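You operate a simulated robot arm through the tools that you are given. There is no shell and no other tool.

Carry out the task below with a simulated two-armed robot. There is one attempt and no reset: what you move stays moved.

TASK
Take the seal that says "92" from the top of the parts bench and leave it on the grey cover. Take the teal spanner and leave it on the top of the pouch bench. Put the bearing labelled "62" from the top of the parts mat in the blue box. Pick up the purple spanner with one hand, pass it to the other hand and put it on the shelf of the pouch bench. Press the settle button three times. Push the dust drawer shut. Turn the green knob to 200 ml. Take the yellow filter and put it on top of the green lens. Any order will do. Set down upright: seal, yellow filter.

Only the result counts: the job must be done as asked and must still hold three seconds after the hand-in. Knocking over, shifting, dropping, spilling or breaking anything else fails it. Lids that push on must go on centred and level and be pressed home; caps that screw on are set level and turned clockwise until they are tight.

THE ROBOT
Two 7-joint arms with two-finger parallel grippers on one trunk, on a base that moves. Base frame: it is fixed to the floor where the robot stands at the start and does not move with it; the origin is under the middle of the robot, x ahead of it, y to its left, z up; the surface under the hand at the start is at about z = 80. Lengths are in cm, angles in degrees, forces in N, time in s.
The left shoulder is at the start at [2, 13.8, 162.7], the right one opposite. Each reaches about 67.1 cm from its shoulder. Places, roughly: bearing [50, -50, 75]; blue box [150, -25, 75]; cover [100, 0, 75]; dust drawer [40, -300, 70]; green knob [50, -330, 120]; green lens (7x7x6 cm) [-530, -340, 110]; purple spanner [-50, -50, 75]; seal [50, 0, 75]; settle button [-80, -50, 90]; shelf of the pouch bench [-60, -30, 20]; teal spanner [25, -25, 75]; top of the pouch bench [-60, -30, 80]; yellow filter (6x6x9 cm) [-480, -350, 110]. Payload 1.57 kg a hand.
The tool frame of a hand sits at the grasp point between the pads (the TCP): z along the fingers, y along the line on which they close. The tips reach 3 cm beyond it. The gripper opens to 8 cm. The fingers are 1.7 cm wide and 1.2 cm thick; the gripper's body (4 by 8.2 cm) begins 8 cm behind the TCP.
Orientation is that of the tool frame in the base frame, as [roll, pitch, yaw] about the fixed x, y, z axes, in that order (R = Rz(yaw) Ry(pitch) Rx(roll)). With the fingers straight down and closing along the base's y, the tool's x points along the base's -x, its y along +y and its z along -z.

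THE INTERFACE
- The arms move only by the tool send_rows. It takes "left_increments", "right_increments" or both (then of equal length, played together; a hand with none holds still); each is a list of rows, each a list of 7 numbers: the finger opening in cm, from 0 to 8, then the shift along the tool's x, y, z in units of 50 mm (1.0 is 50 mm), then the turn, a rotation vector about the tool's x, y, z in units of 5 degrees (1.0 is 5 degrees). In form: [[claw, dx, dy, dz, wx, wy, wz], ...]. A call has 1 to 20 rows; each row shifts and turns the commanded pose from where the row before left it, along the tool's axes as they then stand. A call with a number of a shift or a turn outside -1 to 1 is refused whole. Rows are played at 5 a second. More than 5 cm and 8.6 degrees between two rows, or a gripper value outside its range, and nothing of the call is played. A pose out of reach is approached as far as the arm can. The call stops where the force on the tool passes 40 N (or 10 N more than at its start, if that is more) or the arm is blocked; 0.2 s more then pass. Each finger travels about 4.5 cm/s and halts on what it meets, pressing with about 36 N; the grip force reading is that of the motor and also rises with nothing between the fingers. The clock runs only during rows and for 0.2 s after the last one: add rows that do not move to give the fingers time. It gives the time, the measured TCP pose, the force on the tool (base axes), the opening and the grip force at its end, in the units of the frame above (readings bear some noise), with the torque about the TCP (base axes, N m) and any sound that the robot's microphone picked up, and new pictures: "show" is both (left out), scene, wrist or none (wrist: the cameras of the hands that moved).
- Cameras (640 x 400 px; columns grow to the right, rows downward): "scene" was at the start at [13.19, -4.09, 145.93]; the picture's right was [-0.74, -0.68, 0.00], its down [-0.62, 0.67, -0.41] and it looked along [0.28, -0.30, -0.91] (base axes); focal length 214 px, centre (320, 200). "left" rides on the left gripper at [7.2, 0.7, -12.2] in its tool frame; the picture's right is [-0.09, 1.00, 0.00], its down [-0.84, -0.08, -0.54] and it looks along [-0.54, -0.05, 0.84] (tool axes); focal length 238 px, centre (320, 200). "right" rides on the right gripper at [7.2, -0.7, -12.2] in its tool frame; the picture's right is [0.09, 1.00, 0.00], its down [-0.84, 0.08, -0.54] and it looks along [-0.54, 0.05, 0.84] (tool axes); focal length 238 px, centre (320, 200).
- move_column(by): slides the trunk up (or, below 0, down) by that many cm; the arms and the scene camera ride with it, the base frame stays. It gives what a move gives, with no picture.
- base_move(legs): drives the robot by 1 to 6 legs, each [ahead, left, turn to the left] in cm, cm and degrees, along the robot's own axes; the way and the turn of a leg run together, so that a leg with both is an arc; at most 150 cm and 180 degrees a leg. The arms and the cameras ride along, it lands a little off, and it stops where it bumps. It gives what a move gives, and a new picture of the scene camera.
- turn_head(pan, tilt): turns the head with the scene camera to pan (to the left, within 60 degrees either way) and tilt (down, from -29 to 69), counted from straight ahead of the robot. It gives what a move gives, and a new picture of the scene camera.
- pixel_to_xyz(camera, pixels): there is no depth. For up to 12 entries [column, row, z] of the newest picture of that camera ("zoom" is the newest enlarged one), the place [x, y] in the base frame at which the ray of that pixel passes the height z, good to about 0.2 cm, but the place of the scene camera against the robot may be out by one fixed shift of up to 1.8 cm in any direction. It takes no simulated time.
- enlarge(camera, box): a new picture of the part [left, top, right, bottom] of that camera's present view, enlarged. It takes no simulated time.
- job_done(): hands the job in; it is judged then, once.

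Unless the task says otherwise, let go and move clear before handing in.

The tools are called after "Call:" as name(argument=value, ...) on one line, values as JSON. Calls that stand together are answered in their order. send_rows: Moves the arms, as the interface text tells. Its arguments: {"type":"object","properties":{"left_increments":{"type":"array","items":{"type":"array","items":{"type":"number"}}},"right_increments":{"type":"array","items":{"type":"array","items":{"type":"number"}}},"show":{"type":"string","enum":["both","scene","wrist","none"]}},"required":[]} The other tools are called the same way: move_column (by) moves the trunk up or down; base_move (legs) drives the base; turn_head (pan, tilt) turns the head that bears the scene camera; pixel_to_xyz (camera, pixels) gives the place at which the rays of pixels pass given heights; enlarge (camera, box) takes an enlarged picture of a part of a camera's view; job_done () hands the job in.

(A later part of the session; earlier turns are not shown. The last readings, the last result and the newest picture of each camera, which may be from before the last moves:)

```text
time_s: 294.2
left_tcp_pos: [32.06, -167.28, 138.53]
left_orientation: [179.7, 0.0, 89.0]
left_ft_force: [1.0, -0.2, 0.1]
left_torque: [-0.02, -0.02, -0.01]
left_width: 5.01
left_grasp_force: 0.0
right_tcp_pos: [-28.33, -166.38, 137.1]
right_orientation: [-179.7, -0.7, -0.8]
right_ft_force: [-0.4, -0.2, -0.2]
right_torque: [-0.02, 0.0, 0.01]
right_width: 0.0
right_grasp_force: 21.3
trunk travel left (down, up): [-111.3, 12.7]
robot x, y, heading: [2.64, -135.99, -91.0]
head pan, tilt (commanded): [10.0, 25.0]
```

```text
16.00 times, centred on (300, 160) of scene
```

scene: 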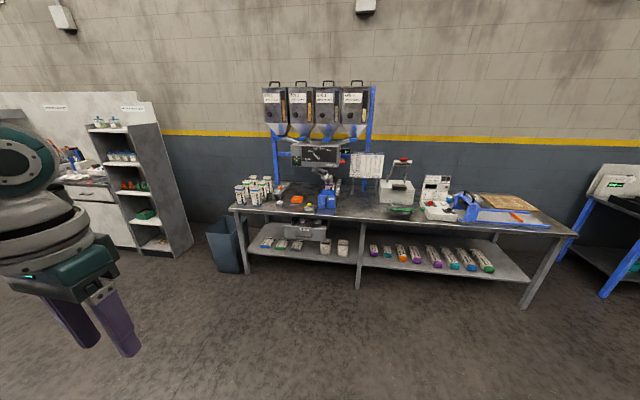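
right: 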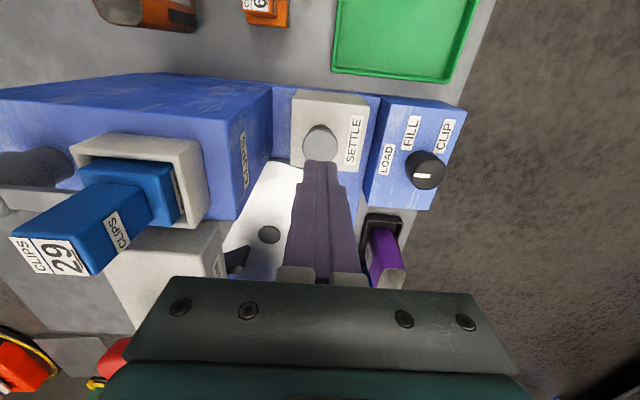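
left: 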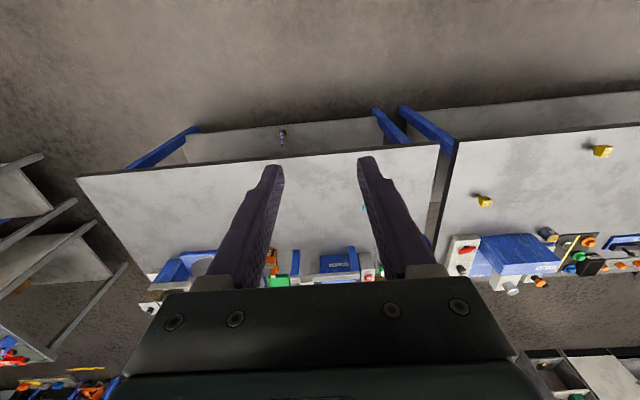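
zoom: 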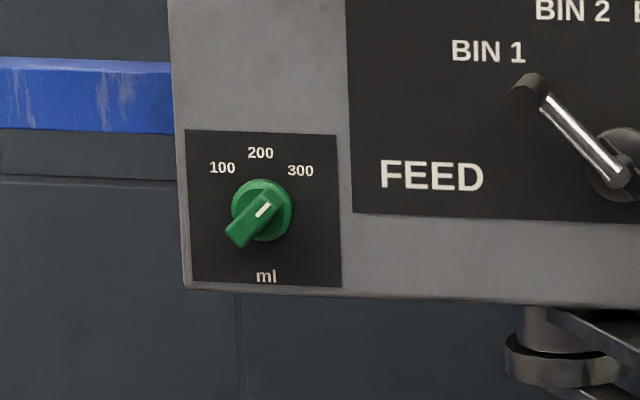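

The dial's white mark points to 300 now; it must turn 45° counter-clockwise to 200 (top). I'll drive nearer, ending about 35–40 cm from the bench front, and look again.

Call:
base_move(legs=[[85, 62, 1]])

Call:
turn_head(pan=-10, tilt=25)

Call:
send_rows(right_increments=[[0, 0, 0, 0, 0, 0, 0]], left_increments=[[5, 0, 0, 0, 0, 0, 0]], show="wrist")

```text
time_s: 299.6
left_tcp_pos: [93.12, -252.7, 138.48]
left_orientation: [179.8, -0.1, 89.4]
left_ft_force: [0.5, 0.2, 0.0]
left_torque: [-0.02, 0.0, 0.01]
left_width: 4.98
left_grasp_force: 0.1
right_tcp_pos: [32.8, -252.36, 136.92]
right_orientation: [-179.6, -0.7, -0.3]
right_ft_force: [-0.4, -0.5, 0.0]
right_torque: [-0.02, 0.0, -0.01]
right_width: 0.02
right_grasp_force: 21.0
trunk travel left (down, up): [-111.3, 12.7]
robot x, y, heading: [63.3, -221.85, -90.5]
head pan, tilt (commanded): [10.0, 25.0]
```

scene: 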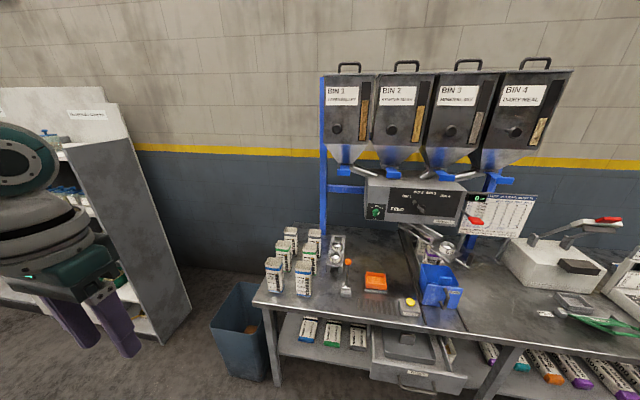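

```text
time_s: 300.4
left_tcp_pos: [93.11, -252.75, 138.56]
left_orientation: [179.7, 0.0, 89.4]
left_ft_force: [-1.0, -0.3, -0.5]
left_torque: [0.0, 0.02, -0.01]
left_width: 5.02
left_grasp_force: 0.0
right_tcp_pos: [32.6, -252.32, 136.99]
right_orientation: [-179.5, -0.7, -0.3]
right_ft_force: [0.5, -0.4, 0.4]
right_torque: [0.0, -0.02, -0.01]
right_width: 0.03
right_grasp_force: 21.1
trunk travel left (down, up): [-111.3, 12.7]
robot x, y, heading: [63.65, -221.88, -90.7]
head pan, tilt (commanded): [-10.0, 25.0]
```

scene: 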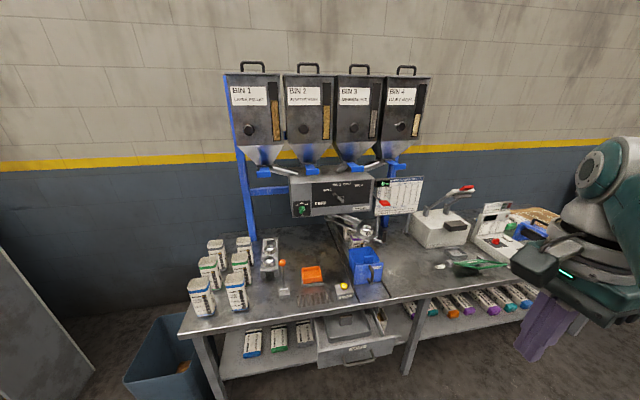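

```text
time_s: 300.8
left_tcp_pos: [93.16, -252.81, 138.5]
left_orientation: [179.7, 0.0, 89.3]
left_ft_force: [-0.3, 0.4, 0.0]
left_torque: [0.01, -0.05, -0.03]
left_width: 4.99
left_grasp_force: 0.0
right_tcp_pos: [32.69, -252.41, 136.98]
right_orientation: [-179.7, -0.7, -0.2]
right_ft_force: [0.1, 0.7, 0.4]
right_torque: [0.01, 0.02, -0.04]
right_width: 0.0
right_grasp_force: 21.6
trunk travel left (down, up): [-111.3, 12.7]
robot x, y, heading: [63.14, -221.36, -90.4]
head pan, tilt (commanded): [-10.0, 25.0]
```

right: 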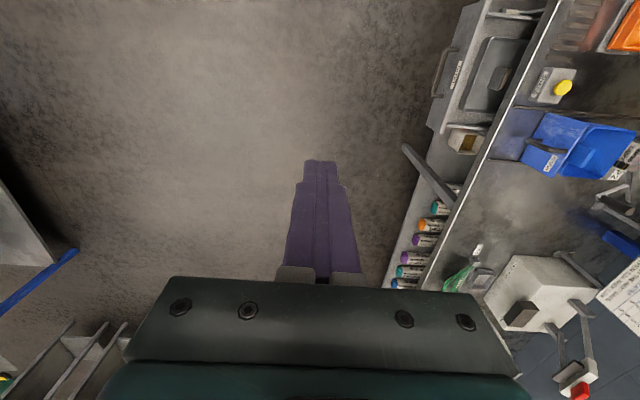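
left: 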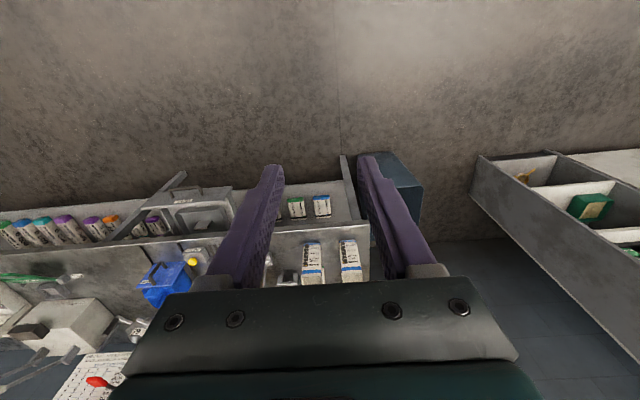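

The right wrist camera shows the open drawer (handle at px 440,75) and the bench edge. I'll project key points.

Call:
pixel_to_xyz(camera="right", pixels=[[440, 75, 68], [440, 75, 72], [462, 15, 76], [428, 128, 76], [445, 140, 76], [480, 180, 84], [545, 20, 84], [500, 130, 84], [470, 95, 76], [562, 88, 92]])

Call:
enlarge(camera="right", box=[390, 0, 560, 160])

Call:
enlarge(camera="scene", box=[280, 280, 420, 380])

Call:
enlarge(camera="scene", box=[240, 150, 420, 300])

```text
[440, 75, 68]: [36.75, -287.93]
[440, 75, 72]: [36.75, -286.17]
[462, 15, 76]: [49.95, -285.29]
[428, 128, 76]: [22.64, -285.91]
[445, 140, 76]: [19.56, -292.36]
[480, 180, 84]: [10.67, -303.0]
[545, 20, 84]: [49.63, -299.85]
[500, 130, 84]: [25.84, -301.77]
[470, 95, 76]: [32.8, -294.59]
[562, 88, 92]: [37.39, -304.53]
```

```text
2.50 times, centred on (475, 80) of right
```

zoom: 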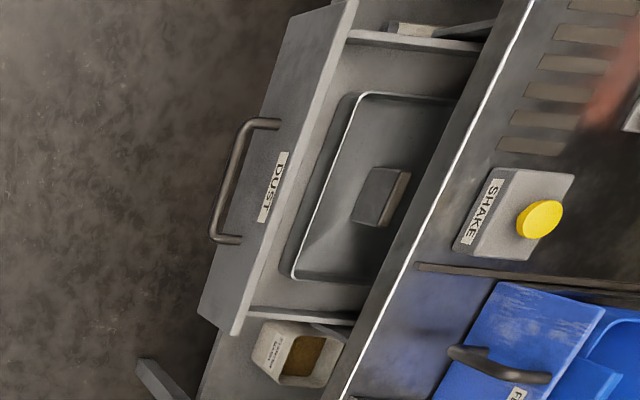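

```text
4.00 times, centred on (350, 330) of scene
```

zoom: 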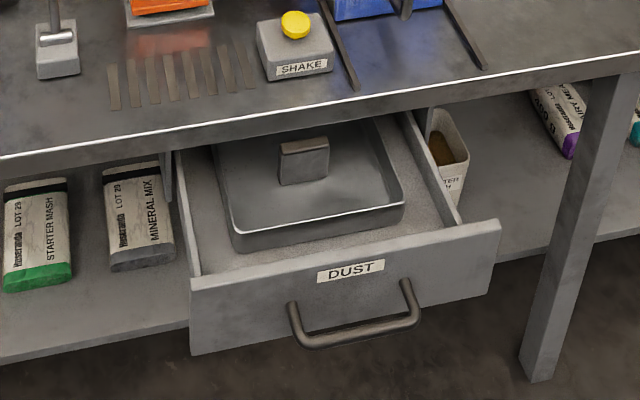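

```text
2.67 times, centred on (330, 225) of scene
```

zoom: 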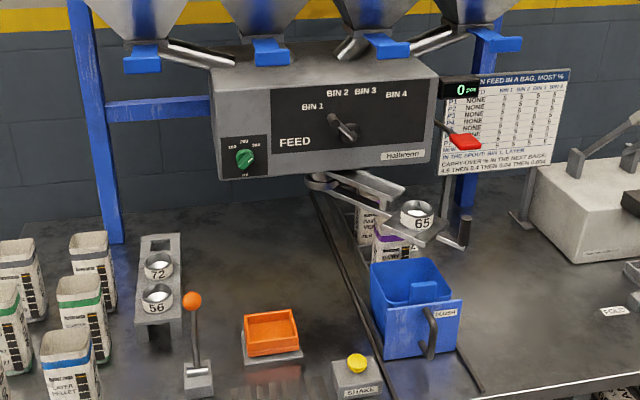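

Drawer front: x 22.6–50, y≈−285.5, top z≈76, with a bow handle at (36.7, ~−283, ~69); bench edge y≈−301. I'll push on the handle with the closed right fingers pointing down. First turn the right hand to yaw 90 and check the bin near the left hand.

Call:
send_rows(right_increments=[[0, 0.2, 0, 0, 0, 0, -1], [0, 0.2, 0, 0, 0, 0, -1], [0, 0.2, 0, 0, 0, 0, -1], [0, 0.2, 0, 0, 0, 0, -1], [0, 0, 0, 0, 0, 0, -1], [0, 0, 0, 0, 0, 0, -1], [0, 0, 0, 0, 0, 0, -1], [0, 0, 0, 0, 0, 0, -1], [0, 0, 0, 0, 0, 0, -1], [0, 0, 0, 0, 0, 0, -1], [0, 0, 0, 0, 0, 0, -1], [0, 0, 0, 0, 0, 0, -1], [0, 0, 0, 0, 0, 0, -1], [0, 0, 0, 0, 0, 0, -1], [0, 0, 0, 0, 0, 0, -1], [0, 0, 0, 0, 0, 0, -1], [0, 0, 0, 0, 0, 0, -1], [0, 0, 0, 0, 0, 0, -1], [0, 0, 0, 0, 0, 0, 0]], show="wrist")

Call:
pixel_to_xyz(camera="scene", pixels=[[125, 378, 40], [190, 316, 40], [125, 378, 50], [212, 400, 50], [190, 316, 50], [301, 210, 118], [301, 210, 121], [283, 263, 105]])

```text
time_s: 304.8
left_tcp_pos: [93.17, -252.75, 138.48]
left_orientation: [179.7, 0.0, 89.4]
left_ft_force: [0.5, -0.2, -0.8]
left_torque: [0.04, 0.02, 0.0]
left_width: 5.0
left_grasp_force: 0.0
right_tcp_pos: [36.62, -251.82, 136.94]
right_orientation: [179.3, -0.5, 89.8]
right_ft_force: [-0.7, 0.3, 0.2]
right_torque: [-0.01, 0.02, 0.0]
right_width: 0.0
right_grasp_force: 21.4
trunk travel left (down, up): [-111.3, 12.7]
robot x, y, heading: [63.49, -221.88, -90.6]
head pan, tilt (commanded): [-10.0, 25.0]
```

right: 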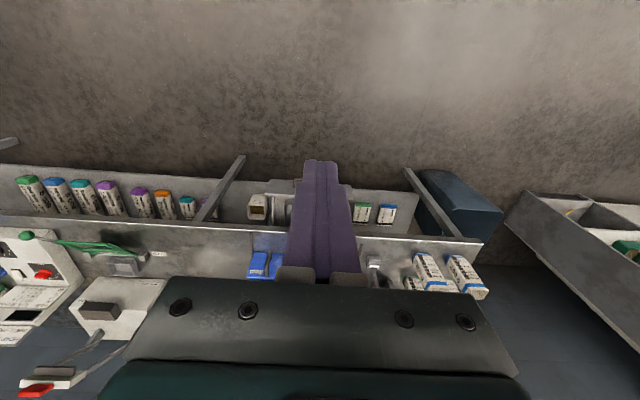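

```text
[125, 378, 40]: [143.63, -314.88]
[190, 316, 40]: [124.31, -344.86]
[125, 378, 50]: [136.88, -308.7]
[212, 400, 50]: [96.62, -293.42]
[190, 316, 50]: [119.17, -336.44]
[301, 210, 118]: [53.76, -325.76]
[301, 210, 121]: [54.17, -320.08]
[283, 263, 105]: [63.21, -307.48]
```

The bin is well away (y<−308). I'll lower the trunk 66 cm so the closed fingers are level with the drawer handle.

Call:
move_column(by=-40)

Call:
move_column(by=-26)

Call:
turn_head(pan=-15, tilt=40)

Call:
send_rows(right_increments=[[0, 0, 0, 0, 0, 0, 0]], show="wrist")

```text
time_s: 308.6
left_tcp_pos: [93.21, -252.75, 98.47]
left_orientation: [179.7, 0.0, 89.4]
left_ft_force: [0.2, 0.0, 0.1]
left_torque: [0.02, 0.01, -0.02]
left_width: 4.99
left_grasp_force: 0.0
right_tcp_pos: [36.63, -251.72, 96.96]
right_orientation: [179.4, -0.4, 89.9]
right_ft_force: [0.4, -0.1, 0.2]
right_torque: [0.0, 0.0, 0.0]
right_width: 0.0
right_grasp_force: 20.7
trunk travel left (down, up): [-71.3, 52.7]
robot x, y, heading: [63.23, -221.65, -90.4]
head pan, tilt (commanded): [-10.0, 25.0]
```

```text
time_s: 311.3
left_tcp_pos: [93.07, -252.71, 72.53]
left_orientation: [179.7, 0.0, 89.4]
left_ft_force: [0.2, 0.0, -0.2]
left_torque: [-0.02, 0.01, -0.02]
left_width: 4.99
left_grasp_force: 0.1
right_tcp_pos: [36.67, -251.94, 71.11]
right_orientation: [179.3, -0.4, 89.8]
right_ft_force: [-0.7, -0.5, -0.2]
right_torque: [0.0, 0.02, -0.03]
right_width: 0.0
right_grasp_force: 21.8
trunk travel left (down, up): [-45.3, 78.7]
robot x, y, heading: [63.46, -221.34, -90.4]
head pan, tilt (commanded): [-10.0, 25.0]
```

```text
time_s: 312.1
left_tcp_pos: [93.2, -252.74, 72.47]
left_orientation: [179.7, -0.1, 89.3]
left_ft_force: [0.8, -1.0, -0.3]
left_torque: [0.02, 0.03, 0.01]
left_width: 5.01
left_grasp_force: 0.0
right_tcp_pos: [36.7, -251.89, 71.0]
right_orientation: [179.3, -0.4, 89.8]
right_ft_force: [-0.1, 0.0, -0.7]
right_torque: [0.0, -0.04, 0.0]
right_width: 0.03
right_grasp_force: 20.9
trunk travel left (down, up): [-45.3, 78.7]
robot x, y, heading: [63.19, -221.69, -90.6]
head pan, tilt (commanded): [-15.0, 40.0]
```

scene: 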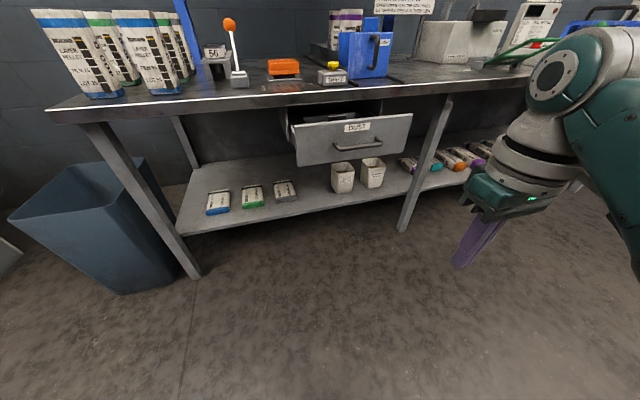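

```text
time_s: 312.5
left_tcp_pos: [93.12, -252.73, 72.51]
left_orientation: [179.7, 0.0, 89.5]
left_ft_force: [0.4, -0.2, -0.9]
left_torque: [0.01, 0.0, -0.02]
left_width: 4.98
left_grasp_force: 0.1
right_tcp_pos: [36.62, -251.95, 70.93]
right_orientation: [179.3, -0.4, 89.9]
right_ft_force: [0.1, 0.3, -0.7]
right_torque: [-0.02, -0.02, -0.01]
right_width: 0.0
right_grasp_force: 21.8
trunk travel left (down, up): [-45.3, 78.7]
robot x, y, heading: [63.34, -221.29, -90.6]
head pan, tilt (commanded): [-15.0, 40.0]
```

right: 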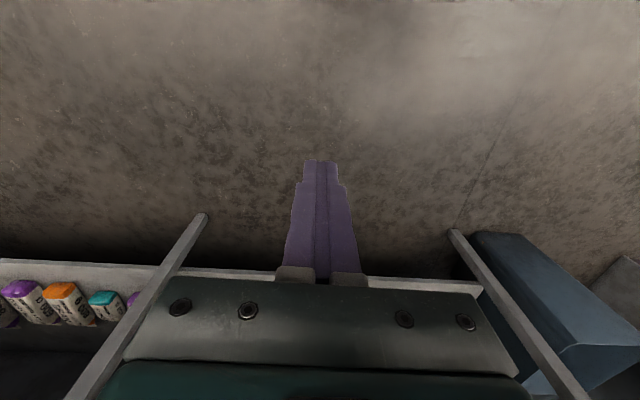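

I see the drawer's front and handle (px 358,146). I'll find the handle's height from this view.

Call:
pixel_to_xyz(camera="scene", pixels=[[358, 147, 66], [358, 147, 68], [358, 147, 70], [358, 147, 72], [350, 121, 74], [350, 121, 76], [350, 159, 62], [350, 159, 64], [350, 159, 66], [350, 97, 82], [350, 97, 84]])

Call:
enlarge(camera="scene", box=[280, 80, 430, 180])

```text
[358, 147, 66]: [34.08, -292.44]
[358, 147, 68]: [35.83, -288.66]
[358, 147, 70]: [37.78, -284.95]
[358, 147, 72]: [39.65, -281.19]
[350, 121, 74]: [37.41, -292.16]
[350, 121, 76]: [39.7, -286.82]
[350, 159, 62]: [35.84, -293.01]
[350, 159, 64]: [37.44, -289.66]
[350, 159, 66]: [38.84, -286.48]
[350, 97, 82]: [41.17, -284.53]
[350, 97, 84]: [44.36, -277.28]
```

```text
4.00 times, centred on (355, 130) of scene
```

zoom: 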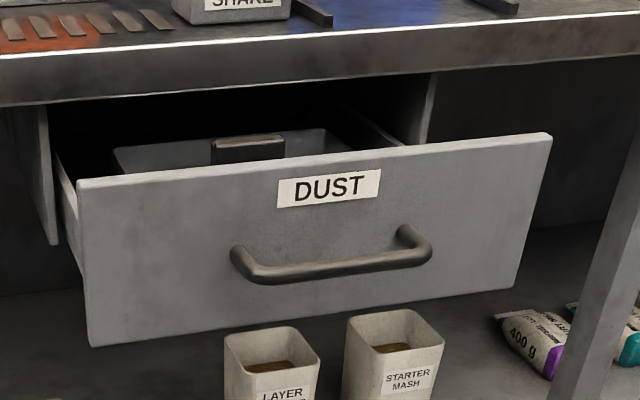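

The handle bar is at z≈71, y≈−282, the TCP is level with it at x=36.6. I'll drive ahead 24 cm and then push with the arm.

Call:
base_move(legs=[[24, 0, 0.5]])

Call:
send_rows(right_increments=[[0, -0.1, 0, 0, 0, 0, 0], [0, -0.1, 0, 0, 0, 0, 0], [0, -0.1, 0, 0, 0, 0, 0], [0, 0, 0, 0, 0, 0, 0]], show="both")

```text
time_s: 314.3
left_tcp_pos: [93.44, -276.43, 72.59]
left_orientation: [179.7, 0.0, 90.0]
left_ft_force: [0.9, -0.7, 0.0]
left_torque: [0.01, -0.02, -0.01]
left_width: 5.01
left_grasp_force: 0.1
right_tcp_pos: [36.93, -276.06, 71.0]
right_orientation: [179.3, -0.4, 90.3]
right_ft_force: [-0.3, 0.4, 0.2]
right_torque: [0.0, 0.02, -0.01]
right_width: 0.0
right_grasp_force: 21.2
trunk travel left (down, up): [-45.3, 78.7]
robot x, y, heading: [63.39, -245.69, -89.9]
head pan, tilt (commanded): [-15.0, 40.0]
```

scene: 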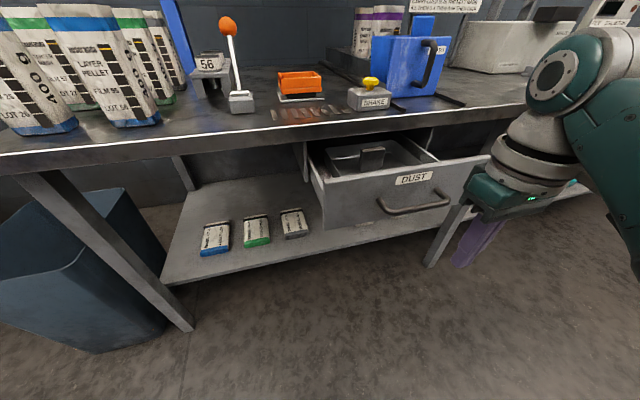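

```text
time_s: 315.3
left_tcp_pos: [93.35, -276.33, 72.38]
left_orientation: [179.6, 0.0, 90.0]
left_ft_force: [0.9, -0.3, 0.8]
left_torque: [0.01, 0.01, -0.01]
left_width: 4.99
left_grasp_force: 0.0
right_tcp_pos: [36.85, -277.5, 70.94]
right_orientation: [179.3, -0.5, 90.4]
right_ft_force: [0.2, -1.4, -0.1]
right_torque: [-0.02, 0.0, -0.01]
right_width: 0.0
right_grasp_force: 21.4
trunk travel left (down, up): [-45.3, 78.7]
robot x, y, heading: [63.33, -245.5, -89.8]
head pan, tilt (commanded): [-15.0, 40.0]
```

scene: 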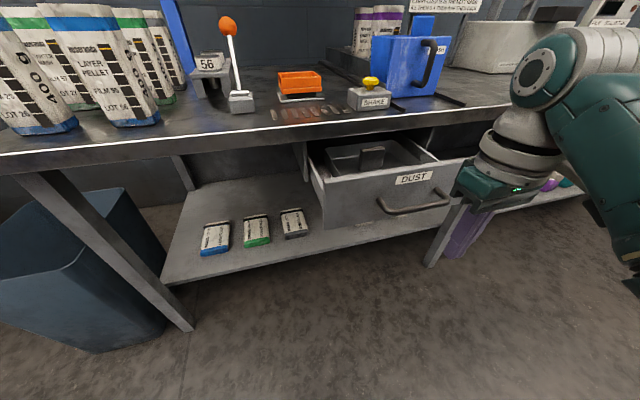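
right: 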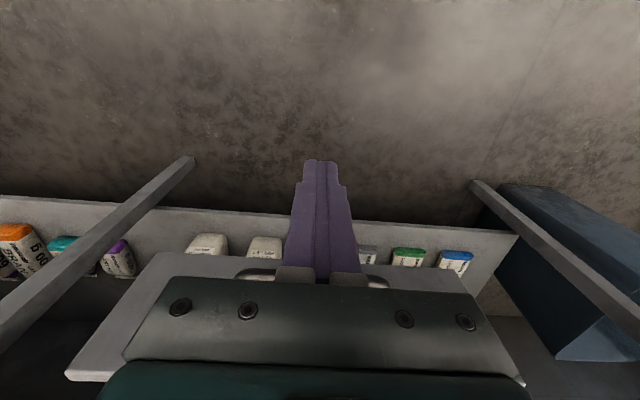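

The wrist view shows the handle (px 240–390, 278) centred on the fingers. I'll push forward in 5–8 mm rows and watch the force.

Call:
send_rows(right_increments=[[0, -0.1, 0, 0, 0, 0, 0], [0, -0.1, 0, 0, 0, 0, 0], [0, -0.1, 0, 0, 0, 0, 0], [0, -0.1, 0, 0, 0, 0, 0], [0, -0.1, 0, 0, 0, 0, 0], [0, -0.1, 0, 0, 0, 0, 0]], show="none")

Call:
send_rows(right_increments=[[0, -0.12, 0, 0, 0, 0, 0], [0, -0.12, 0, 0, 0, 0, 0], [0, -0.12, 0, 0, 0, 0, 0], [0, -0.12, 0, 0, 0, 0, 0], [0, -0.12, 0, 0, 0, 0, 0], [0, -0.12, 0, 0, 0, 0, 0]], show="both")

```text
time_s: 316.7
left_tcp_pos: [93.36, -276.33, 72.54]
left_orientation: [179.7, 0.0, 90.0]
left_ft_force: [-0.2, -0.9, -0.7]
left_torque: [0.01, -0.01, 0.04]
left_width: 5.0
left_grasp_force: 0.1
right_tcp_pos: [36.89, -280.5, 71.0]
right_orientation: [179.3, -0.4, 90.4]
right_ft_force: [0.6, 0.0, -0.5]
right_torque: [0.04, -0.02, 0.03]
right_width: 0.0
right_grasp_force: 21.7
trunk travel left (down, up): [-45.3, 78.7]
robot x, y, heading: [63.35, -245.51, -89.6]
head pan, tilt (commanded): [-15.0, 40.0]
```

```text
time_s: 318.1
left_tcp_pos: [93.32, -276.36, 72.47]
left_orientation: [179.7, 0.1, 90.0]
left_ft_force: [-0.4, -0.3, 0.3]
left_torque: [-0.01, 0.03, 0.0]
left_width: 5.0
left_grasp_force: 0.0
right_tcp_pos: [36.84, -284.07, 71.03]
right_orientation: [179.2, -0.4, 90.4]
right_ft_force: [-1.0, 0.6, 0.0]
right_torque: [0.0, 0.02, 0.03]
right_width: 0.0
right_grasp_force: 21.7
trunk travel left (down, up): [-45.3, 78.7]
robot x, y, heading: [63.4, -245.08, -89.8]
head pan, tilt (commanded): [-15.0, 40.0]
```

scene: 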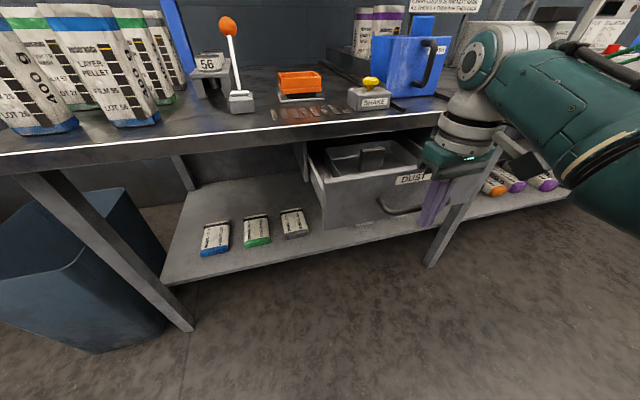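
right: 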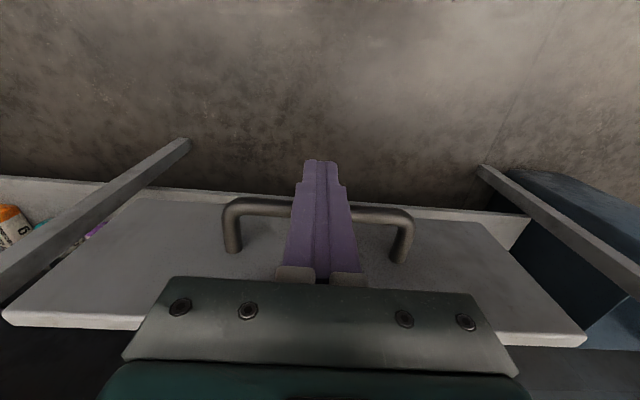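

No contact yet at y −284 and the handle appears at px row ~210 behind/below the fingers. I'll check the handle's position in this view before going on.

Call:
pixel_to_xyz(camera="right", pixels=[[265, 206, 64], [265, 206, 66], [265, 206, 68], [265, 206, 70], [375, 212, 66], [375, 212, 70], [140, 198, 76], [490, 222, 76], [320, 165, 68], [585, 340, 76], [5, 318, 76]])

Call:
enlarge(camera="scene", box=[370, 130, 500, 240])

```text
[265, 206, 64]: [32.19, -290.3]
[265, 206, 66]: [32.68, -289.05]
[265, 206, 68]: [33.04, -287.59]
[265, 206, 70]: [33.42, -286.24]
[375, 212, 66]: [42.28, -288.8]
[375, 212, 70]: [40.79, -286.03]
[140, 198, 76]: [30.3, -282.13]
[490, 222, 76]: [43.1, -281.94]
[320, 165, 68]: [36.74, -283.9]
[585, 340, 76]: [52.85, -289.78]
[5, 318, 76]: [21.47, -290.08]
```

```text
3.64 times, centred on (435, 185) of scene
```

zoom: 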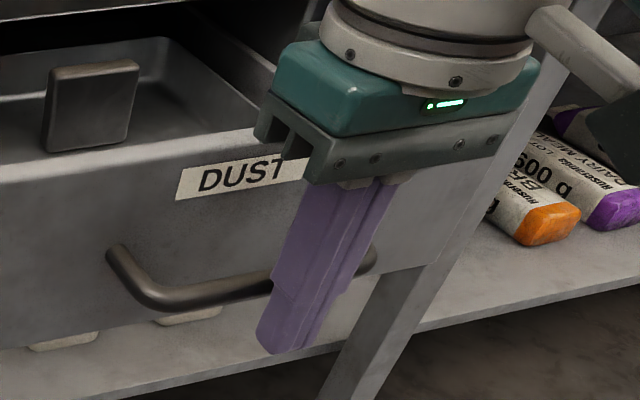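

The handle bar is about 1 cm ahead of the fingers (y≈−286), so contact is imminent. Continue pushing forward in small rows.

Call:
send_rows(right_increments=[[0, -0.1, 0, 0, 0, 0, 0], [0, -0.1, 0, 0, 0, 0, 0], [0, -0.1, 0, 0, 0, 0, 0], [0, -0.1, 0, 0, 0, 0, 0], [0, -0.1, 0, 0, 0, 0, 0], [0, -0.1, 0, 0, 0, 0, 0]], show="none")

Call:
send_rows(right_increments=[[0, -0.1, 0, 0, 0, 0, 0], [0, -0.1, 0, 0, 0, 0, 0], [0, -0.1, 0, 0, 0, 0, 0], [0, -0.1, 0, 0, 0, 0, 0]], show="both")

```text
time_s: 319.5
left_tcp_pos: [93.31, -276.35, 72.48]
left_orientation: [179.7, 0.0, 89.9]
left_ft_force: [-0.6, 0.4, 0.3]
left_torque: [0.01, -0.01, 0.01]
left_width: 5.02
left_grasp_force: 0.0
right_tcp_pos: [37.02, -287.1, 70.83]
right_orientation: [179.4, -0.5, 90.3]
right_ft_force: [0.4, 0.1, -0.2]
right_torque: [-0.01, 0.03, 0.03]
right_width: 0.0
right_grasp_force: 21.3
trunk travel left (down, up): [-45.3, 78.7]
robot x, y, heading: [63.48, -246.06, -90.0]
head pan, tilt (commanded): [-15.0, 40.0]
```

```text
time_s: 320.5
left_tcp_pos: [93.39, -276.3, 72.57]
left_orientation: [179.7, -0.1, 90.1]
left_ft_force: [-0.5, -0.2, 0.1]
left_torque: [-0.04, 0.01, 0.01]
left_width: 5.0
left_grasp_force: 0.1
right_tcp_pos: [37.03, -289.12, 70.97]
right_orientation: [179.3, -0.4, 90.5]
right_ft_force: [0.4, 0.7, -1.2]
right_torque: [-0.03, 0.02, 0.0]
right_width: 0.01
right_grasp_force: 21.0
trunk travel left (down, up): [-45.3, 78.7]
robot x, y, heading: [63.29, -245.45, -90.0]
head pan, tilt (commanded): [-15.0, 40.0]
```

scene: 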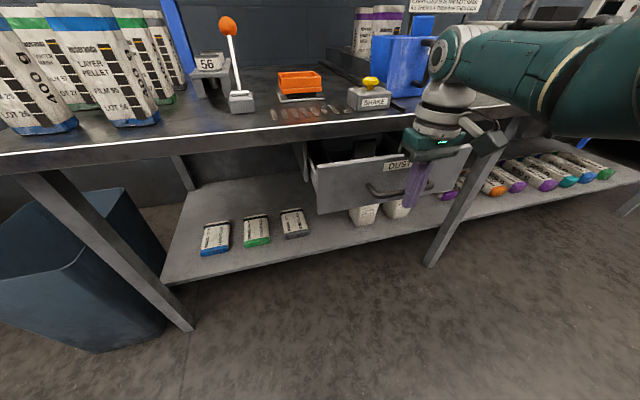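
right: 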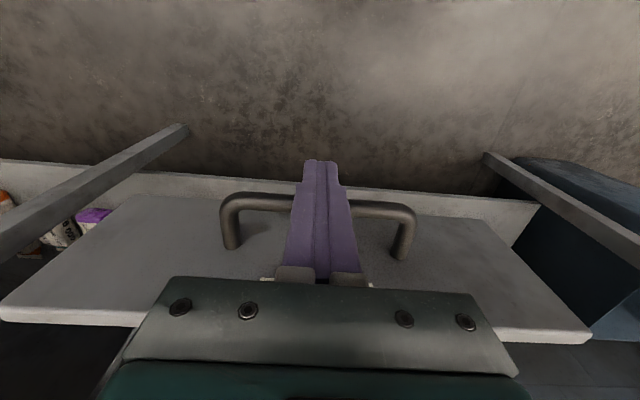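

The drawer is sliding in with the hand (force under 1 N) but the arm nears full stretch. I'll draw the hand back 7 cm, drive ahead 8 cm, then continue the push.

Call:
send_rows(right_increments=[[0, 0.3, 0, 0, 0, 0, 0], [0, 0.4, 0, 0, 0, 0, 0], [0, 0.4, 0, 0, 0, 0, 0], [0, 0.4, 0, 0, 0, 0, 0], [0, 0.3, 0, 0, 0, 0, 0], [0, 0, 0, 0, 0, 0, 0]], show="none")

Call:
base_move(legs=[[8, 0, 0]])

Call:
send_rows(right_increments=[[0, -0.1, 0, 0, 0, 0, 0], [0, -0.1, 0, 0, 0, 0, 0], [0, 0, 0, 0, 0, 0, 0]], show="both")

```text
time_s: 321.9
left_tcp_pos: [93.42, -276.33, 72.49]
left_orientation: [179.8, 0.0, 90.0]
left_ft_force: [0.5, 0.8, -1.0]
left_torque: [-0.02, 0.02, -0.04]
left_width: 4.98
left_grasp_force: 0.1
right_tcp_pos: [36.82, -280.11, 70.94]
right_orientation: [179.2, -0.5, 90.4]
right_ft_force: [0.3, 0.0, -0.2]
right_torque: [-0.01, 0.0, 0.04]
right_width: 0.0
right_grasp_force: 21.3
trunk travel left (down, up): [-45.3, 78.7]
robot x, y, heading: [63.08, -245.9, -90.0]
head pan, tilt (commanded): [-15.0, 40.0]
```

```text
time_s: 322.9
left_tcp_pos: [93.31, -284.3, 72.58]
left_orientation: [179.7, 0.0, 90.0]
left_ft_force: [0.7, 0.5, -0.2]
left_torque: [0.01, -0.02, -0.01]
left_width: 5.01
left_grasp_force: 0.1
right_tcp_pos: [36.9, -288.23, 70.9]
right_orientation: [179.3, -0.5, 90.4]
right_ft_force: [-0.9, 0.2, -1.0]
right_torque: [0.01, 0.03, 0.04]
right_width: 0.04
right_grasp_force: 21.2
trunk travel left (down, up): [-45.3, 78.7]
robot x, y, heading: [63.6, -253.47, -89.9]
head pan, tilt (commanded): [-15.0, 40.0]
```

scene: 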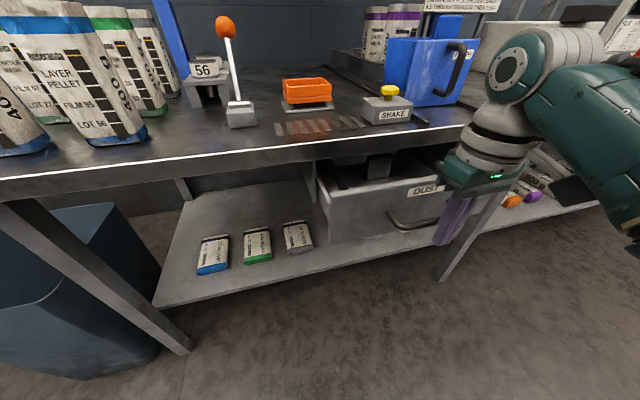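

```text
time_s: 323.7
left_tcp_pos: [93.5, -284.27, 72.52]
left_orientation: [179.7, 0.0, 89.9]
left_ft_force: [0.0, -0.6, -0.3]
left_torque: [-0.02, 0.01, -0.01]
left_width: 5.0
left_grasp_force: 0.1
right_tcp_pos: [36.92, -289.11, 70.93]
right_orientation: [179.3, -0.5, 90.4]
right_ft_force: [0.3, 0.5, 0.0]
right_torque: [-0.01, 0.01, -0.02]
right_width: 0.0
right_grasp_force: 21.5
trunk travel left (down, up): [-45.3, 78.7]
robot x, y, heading: [63.15, -253.43, -89.9]
head pan, tilt (commanded): [-15.0, 40.0]
```

scene: 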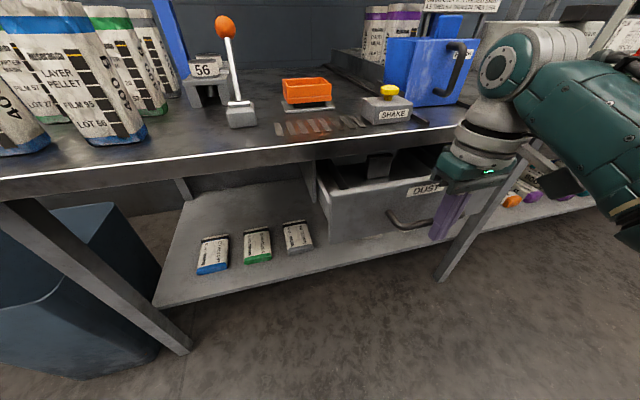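
right: 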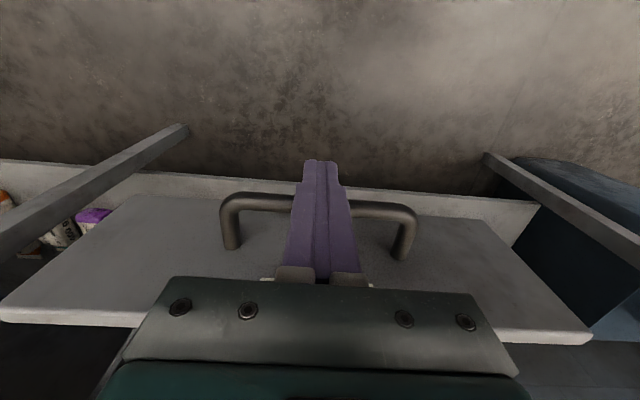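

The fingers are back at the handle (y −289.1) with arm reach to spare. I'll push on in 6 mm rows.

Call:
send_rows(right_increments=[[0, -0.12, 0, 0, 0, 0, 0], [0, -0.12, 0, 0, 0, 0, 0], [0, -0.12, 0, 0, 0, 0, 0], [0, -0.12, 0, 0, 0, 0, 0], [0, -0.12, 0, 0, 0, 0, 0], [0, -0.12, 0, 0, 0, 0, 0], [0, -0.12, 0, 0, 0, 0, 0], [0, -0.12, 0, 0, 0, 0, 0]], show="both")

```text
time_s: 325.5
left_tcp_pos: [93.32, -284.27, 72.44]
left_orientation: [179.6, -0.1, 90.0]
left_ft_force: [0.3, 0.4, 0.3]
left_torque: [0.01, 0.03, 0.0]
left_width: 4.99
left_grasp_force: 0.0
right_tcp_pos: [36.94, -293.91, 70.82]
right_orientation: [179.3, -0.6, 90.3]
right_ft_force: [1.0, 0.5, 0.3]
right_torque: [-0.01, -0.02, -0.01]
right_width: 0.0
right_grasp_force: 21.3
trunk travel left (down, up): [-45.3, 78.7]
robot x, y, heading: [63.45, -253.56, -90.0]
head pan, tilt (commanded): [-15.0, 40.0]
```

scene: 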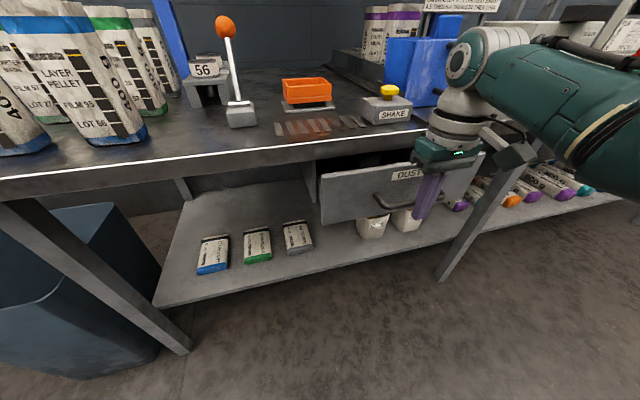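
right: 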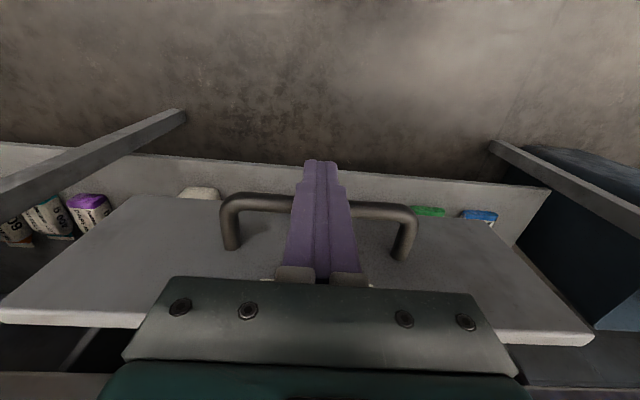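

It keeps sliding freely. Continue another 4–5 cm, watching for the stop.

Call:
send_rows(right_increments=[[0, -0.1, 0, 0, 0, 0, 0], [0, -0.1, 0, 0, 0, 0, 0], [0, -0.1, 0, 0, 0, 0, 0], [0, -0.1, 0, 0, 0, 0, 0], [0, -0.1, 0, 0, 0, 0, 0], [0, -0.1, 0, 0, 0, 0, 0]], show="both")

```text
time_s: 326.9
left_tcp_pos: [93.41, -284.18, 72.55]
left_orientation: [179.7, -0.2, 90.1]
left_ft_force: [1.2, -0.6, -0.8]
left_torque: [0.0, 0.05, 0.0]
left_width: 5.02
left_grasp_force: 0.1
right_tcp_pos: [36.95, -297.05, 70.88]
right_orientation: [179.3, -0.5, 90.4]
right_ft_force: [1.3, -0.4, -0.4]
right_torque: [0.02, 0.01, 0.04]
right_width: 0.03
right_grasp_force: 22.0
trunk travel left (down, up): [-45.3, 78.7]
robot x, y, heading: [63.43, -253.5, -90.2]
head pan, tilt (commanded): [-15.0, 40.0]
```

scene: 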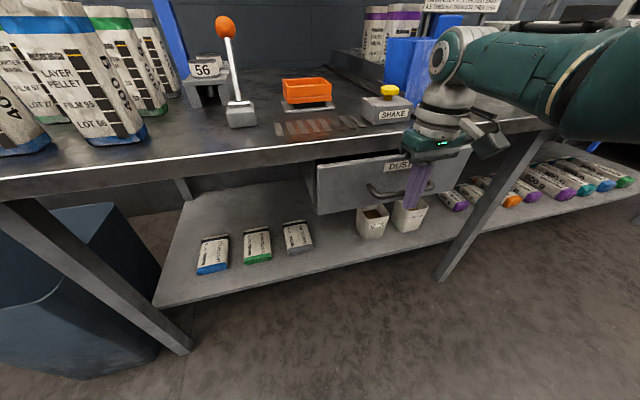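
right: 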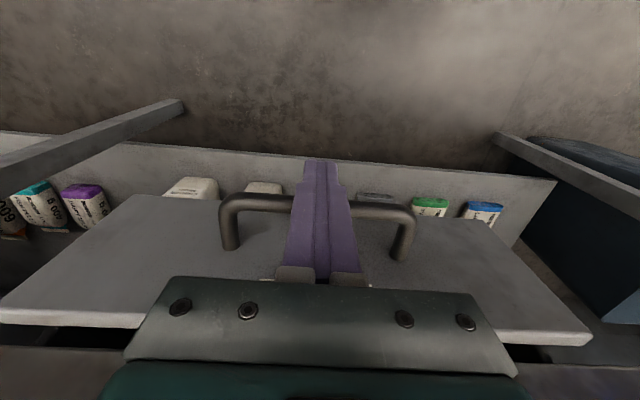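

A thin dark gap remains between the drawer front and the bench edge (wrist row ~340). The arm is near its reach again, so I'll back the hand 5 cm, drive 6 cm closer, and finish the push.

Call:
send_rows(right_increments=[[0, 0.3, 0, 0, 0, 0, 0], [0, 0.4, 0, 0, 0, 0, 0], [0, 0.4, 0, 0, 0, 0, 0], [0, 0.3, 0, 0, 0, 0, 0], [0, 0, 0, 0, 0, 0, 0]], show="none")

Call:
base_move(legs=[[6, 0, 0]])

Call:
send_rows(right_increments=[[0, -0.1, 0, 0, 0, 0, 0], [0, -0.1, 0, 0, 0, 0, 0], [0, -0.1, 0, 0, 0, 0, 0], [0, -0.1, 0, 0, 0, 0, 0]], show="none")

```text
time_s: 328.1
left_tcp_pos: [93.33, -284.25, 72.51]
left_orientation: [179.7, -0.1, 90.1]
left_ft_force: [1.0, -0.5, 0.3]
left_torque: [0.01, 0.0, -0.02]
left_width: 5.0
left_grasp_force: 0.0
right_tcp_pos: [36.99, -289.95, 70.78]
right_orientation: [179.2, -0.5, 90.5]
right_ft_force: [-0.5, -0.6, -0.1]
right_torque: [-0.01, -0.05, -0.02]
right_width: 0.01
right_grasp_force: 21.5
trunk travel left (down, up): [-45.3, 78.7]
robot x, y, heading: [63.06, -253.86, -89.8]
head pan, tilt (commanded): [-15.0, 40.0]
```

```text
time_s: 329.1
left_tcp_pos: [93.37, -290.3, 72.41]
left_orientation: [179.7, 0.0, 90.0]
left_ft_force: [0.6, -0.3, 0.9]
left_torque: [-0.03, -0.01, -0.02]
left_width: 5.0
left_grasp_force: 0.1
right_tcp_pos: [37.05, -295.96, 70.89]
right_orientation: [179.3, -0.5, 90.4]
right_ft_force: [1.0, -1.0, -0.6]
right_torque: [0.03, 0.01, -0.01]
right_width: 0.0
right_grasp_force: 21.1
trunk travel left (down, up): [-45.3, 78.7]
robot x, y, heading: [63.34, -259.24, -90.0]
head pan, tilt (commanded): [-15.0, 40.0]
```

scene: 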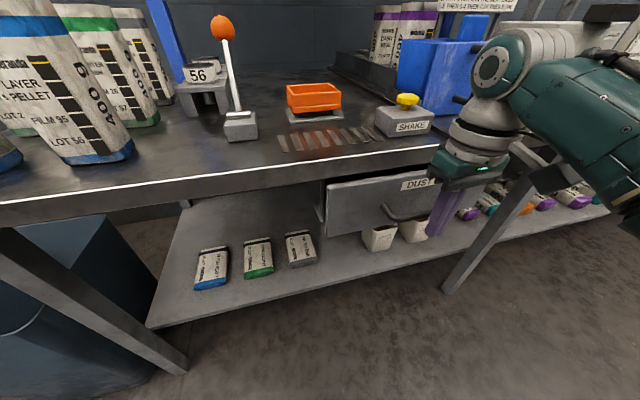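

```text
time_s: 330.1
left_tcp_pos: [93.47, -289.92, 72.46]
left_orientation: [179.7, -0.4, 89.9]
left_ft_force: [0.3, -0.4, -0.8]
left_torque: [0.03, 0.02, -0.03]
left_width: 5.02
left_grasp_force: 0.0
right_tcp_pos: [37.0, -297.39, 70.69]
right_orientation: [179.3, -1.0, 90.4]
right_ft_force: [0.9, 15.6, 7.7]
right_torque: [-0.03, -0.03, 0.02]
right_width: 0.0
right_grasp_force: 21.4
trunk travel left (down, up): [-45.3, 78.7]
robot x, y, heading: [63.69, -259.91, -89.9]
head pan, tilt (commanded): [-15.0, 40.0]
```

A 15.6 N reaction appears at y −297.4: perhaps the drawer's end stop. I'll look at the gap.

Call:
send_rows(right_increments=[[0, -0.04, 0, 0, 0, 0, 0], [0, -0.04, 0, 0, 0, 0, 0], [0, 0, 0, 0, 0, 0, 0]], show="both")

Call:
enlarge(camera="scene", box=[300, 120, 480, 260])

Call:
enlarge(camera="right", box=[380, 260, 640, 400])

```text
time_s: 330.9
left_tcp_pos: [93.49, -289.49, 72.25]
left_orientation: [179.7, -0.3, 90.0]
left_ft_force: [-0.7, -0.6, -0.3]
left_torque: [-0.01, 0.01, -0.03]
left_width: 5.0
left_grasp_force: 0.0
right_tcp_pos: [36.9, -297.39, 70.61]
right_orientation: [179.3, -1.4, 90.5]
right_ft_force: [1.2, 29.9, 16.3]
right_torque: [-0.1, -0.11, 0.02]
right_width: 0.03
right_grasp_force: 21.1
trunk travel left (down, up): [-45.3, 78.7]
robot x, y, heading: [63.63, -259.44, -89.9]
head pan, tilt (commanded): [-15.0, 40.0]
```

scene: 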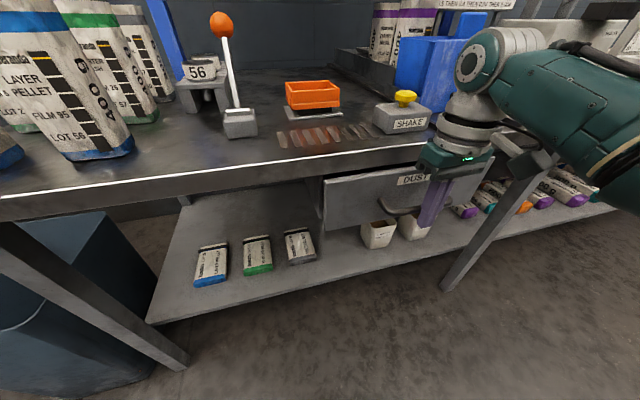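
right: 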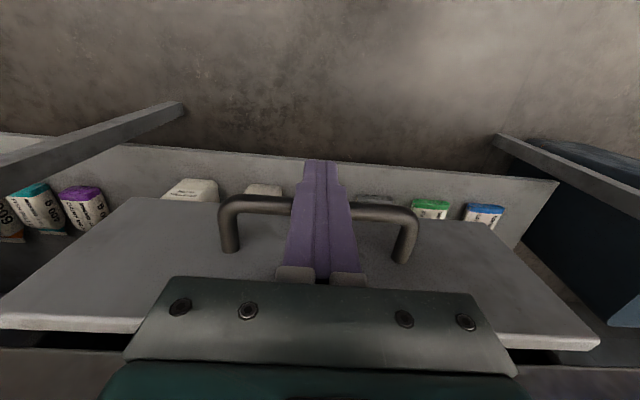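

```text
2.86 times, centred on (390, 190) of scene
```

zoom: 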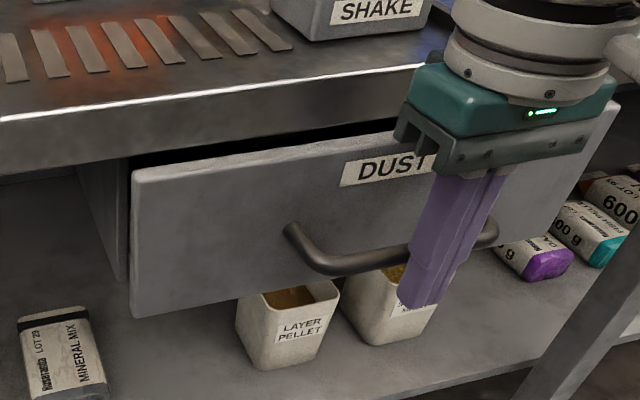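

```text
2.46 times, centred on (510, 330) of right
```

zoom: 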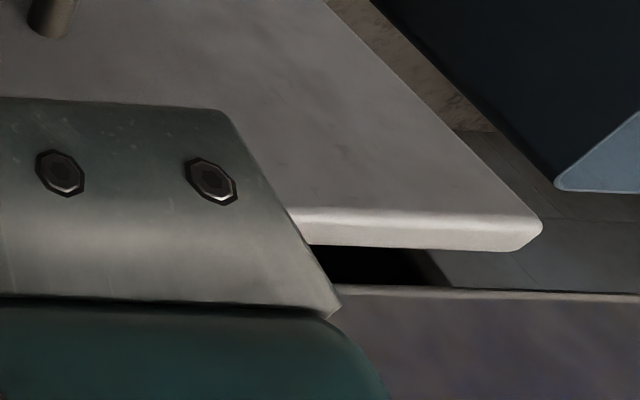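

The reaction rose to 30 N with no motion and the robot leans a little. I'll measure the drawer front against the bench edge from this view.

Call:
pixel_to_xyz(camera="right", pixels=[[550, 336, 76], [550, 346, 76], [550, 348, 75], [583, 368, 80], [583, 368, 78], [583, 368, 76], [60, 328, 76], [560, 336, 76], [230, 245, 70]])

Call:
pixel_to_xyz(camera="scene", pixels=[[340, 181, 76], [340, 170, 80], [340, 155, 84], [428, 166, 76], [342, 222, 64]])

```text
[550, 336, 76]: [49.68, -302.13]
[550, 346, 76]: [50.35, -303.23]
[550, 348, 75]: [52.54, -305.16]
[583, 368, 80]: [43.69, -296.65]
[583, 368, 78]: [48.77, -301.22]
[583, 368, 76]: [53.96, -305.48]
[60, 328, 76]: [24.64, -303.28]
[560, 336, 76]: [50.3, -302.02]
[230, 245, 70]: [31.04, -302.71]
```

```text
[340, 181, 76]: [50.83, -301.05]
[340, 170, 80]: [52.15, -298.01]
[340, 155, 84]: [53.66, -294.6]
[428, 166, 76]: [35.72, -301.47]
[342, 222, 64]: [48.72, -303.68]
```

The drawer front is now at y≈−302, flush with the bench edge, and it no longer moves under 30 N: it's at its stop. I'll retract the hand and look.

Call:
send_rows(right_increments=[[0, 0.1, 0, 0, 0, 0, 0], [0, 0.3, 0, 0, 0, 0, 0], [0, 0.4, 0, 0, 0, 0, 0], [0, 0.4, 0, 0, 0, 0, 0], [0, 0.4, 0, 0, 0, 0, 0], [0, 0, 0, 0, 0, 0, 0]], show="none")

Call:
base_move(legs=[[-25, 0, 0]])

Call:
enlarge(camera="scene", box=[260, 80, 440, 220])

```text
time_s: 332.3
left_tcp_pos: [93.43, -290.24, 72.37]
left_orientation: [179.7, -0.1, 90.1]
left_ft_force: [0.9, 0.2, -0.5]
left_torque: [0.01, 0.0, 0.0]
left_width: 5.01
left_grasp_force: 0.1
right_tcp_pos: [36.88, -290.26, 70.99]
right_orientation: [179.3, -0.5, 90.4]
right_ft_force: [-0.2, -0.6, -0.2]
right_torque: [0.0, 0.03, -0.01]
right_width: 0.0
right_grasp_force: 20.8
trunk travel left (down, up): [-45.3, 78.7]
robot x, y, heading: [63.66, -259.59, -89.8]
head pan, tilt (commanded): [-15.0, 40.0]
```

```text
time_s: 334.1
left_tcp_pos: [93.38, -264.89, 72.48]
left_orientation: [179.7, -0.1, 90.0]
left_ft_force: [0.4, -0.7, 0.3]
left_torque: [-0.01, 0.03, -0.02]
left_width: 5.0
left_grasp_force: 0.0
right_tcp_pos: [36.83, -265.22, 70.99]
right_orientation: [179.3, -0.6, 90.5]
right_ft_force: [-0.7, 0.2, 0.1]
right_torque: [-0.02, -0.01, -0.01]
right_width: 0.02
right_grasp_force: 21.1
trunk travel left (down, up): [-45.3, 78.7]
robot x, y, heading: [63.23, -234.21, -89.6]
head pan, tilt (commanded): [-15.0, 40.0]
```

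scene: 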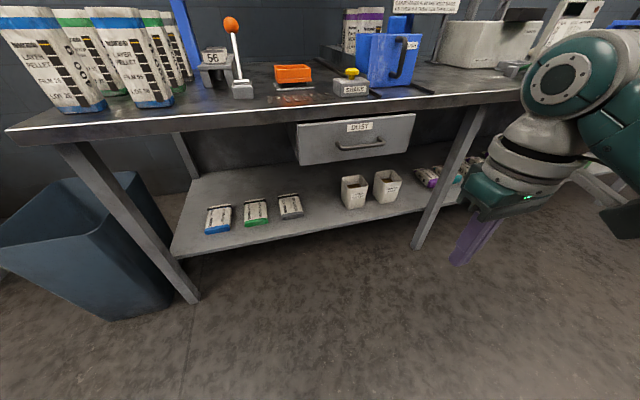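

```text
2.86 times, centred on (350, 150) of scene
```

zoom: 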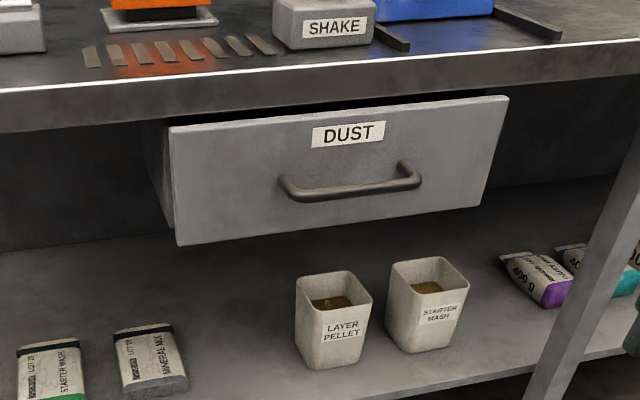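

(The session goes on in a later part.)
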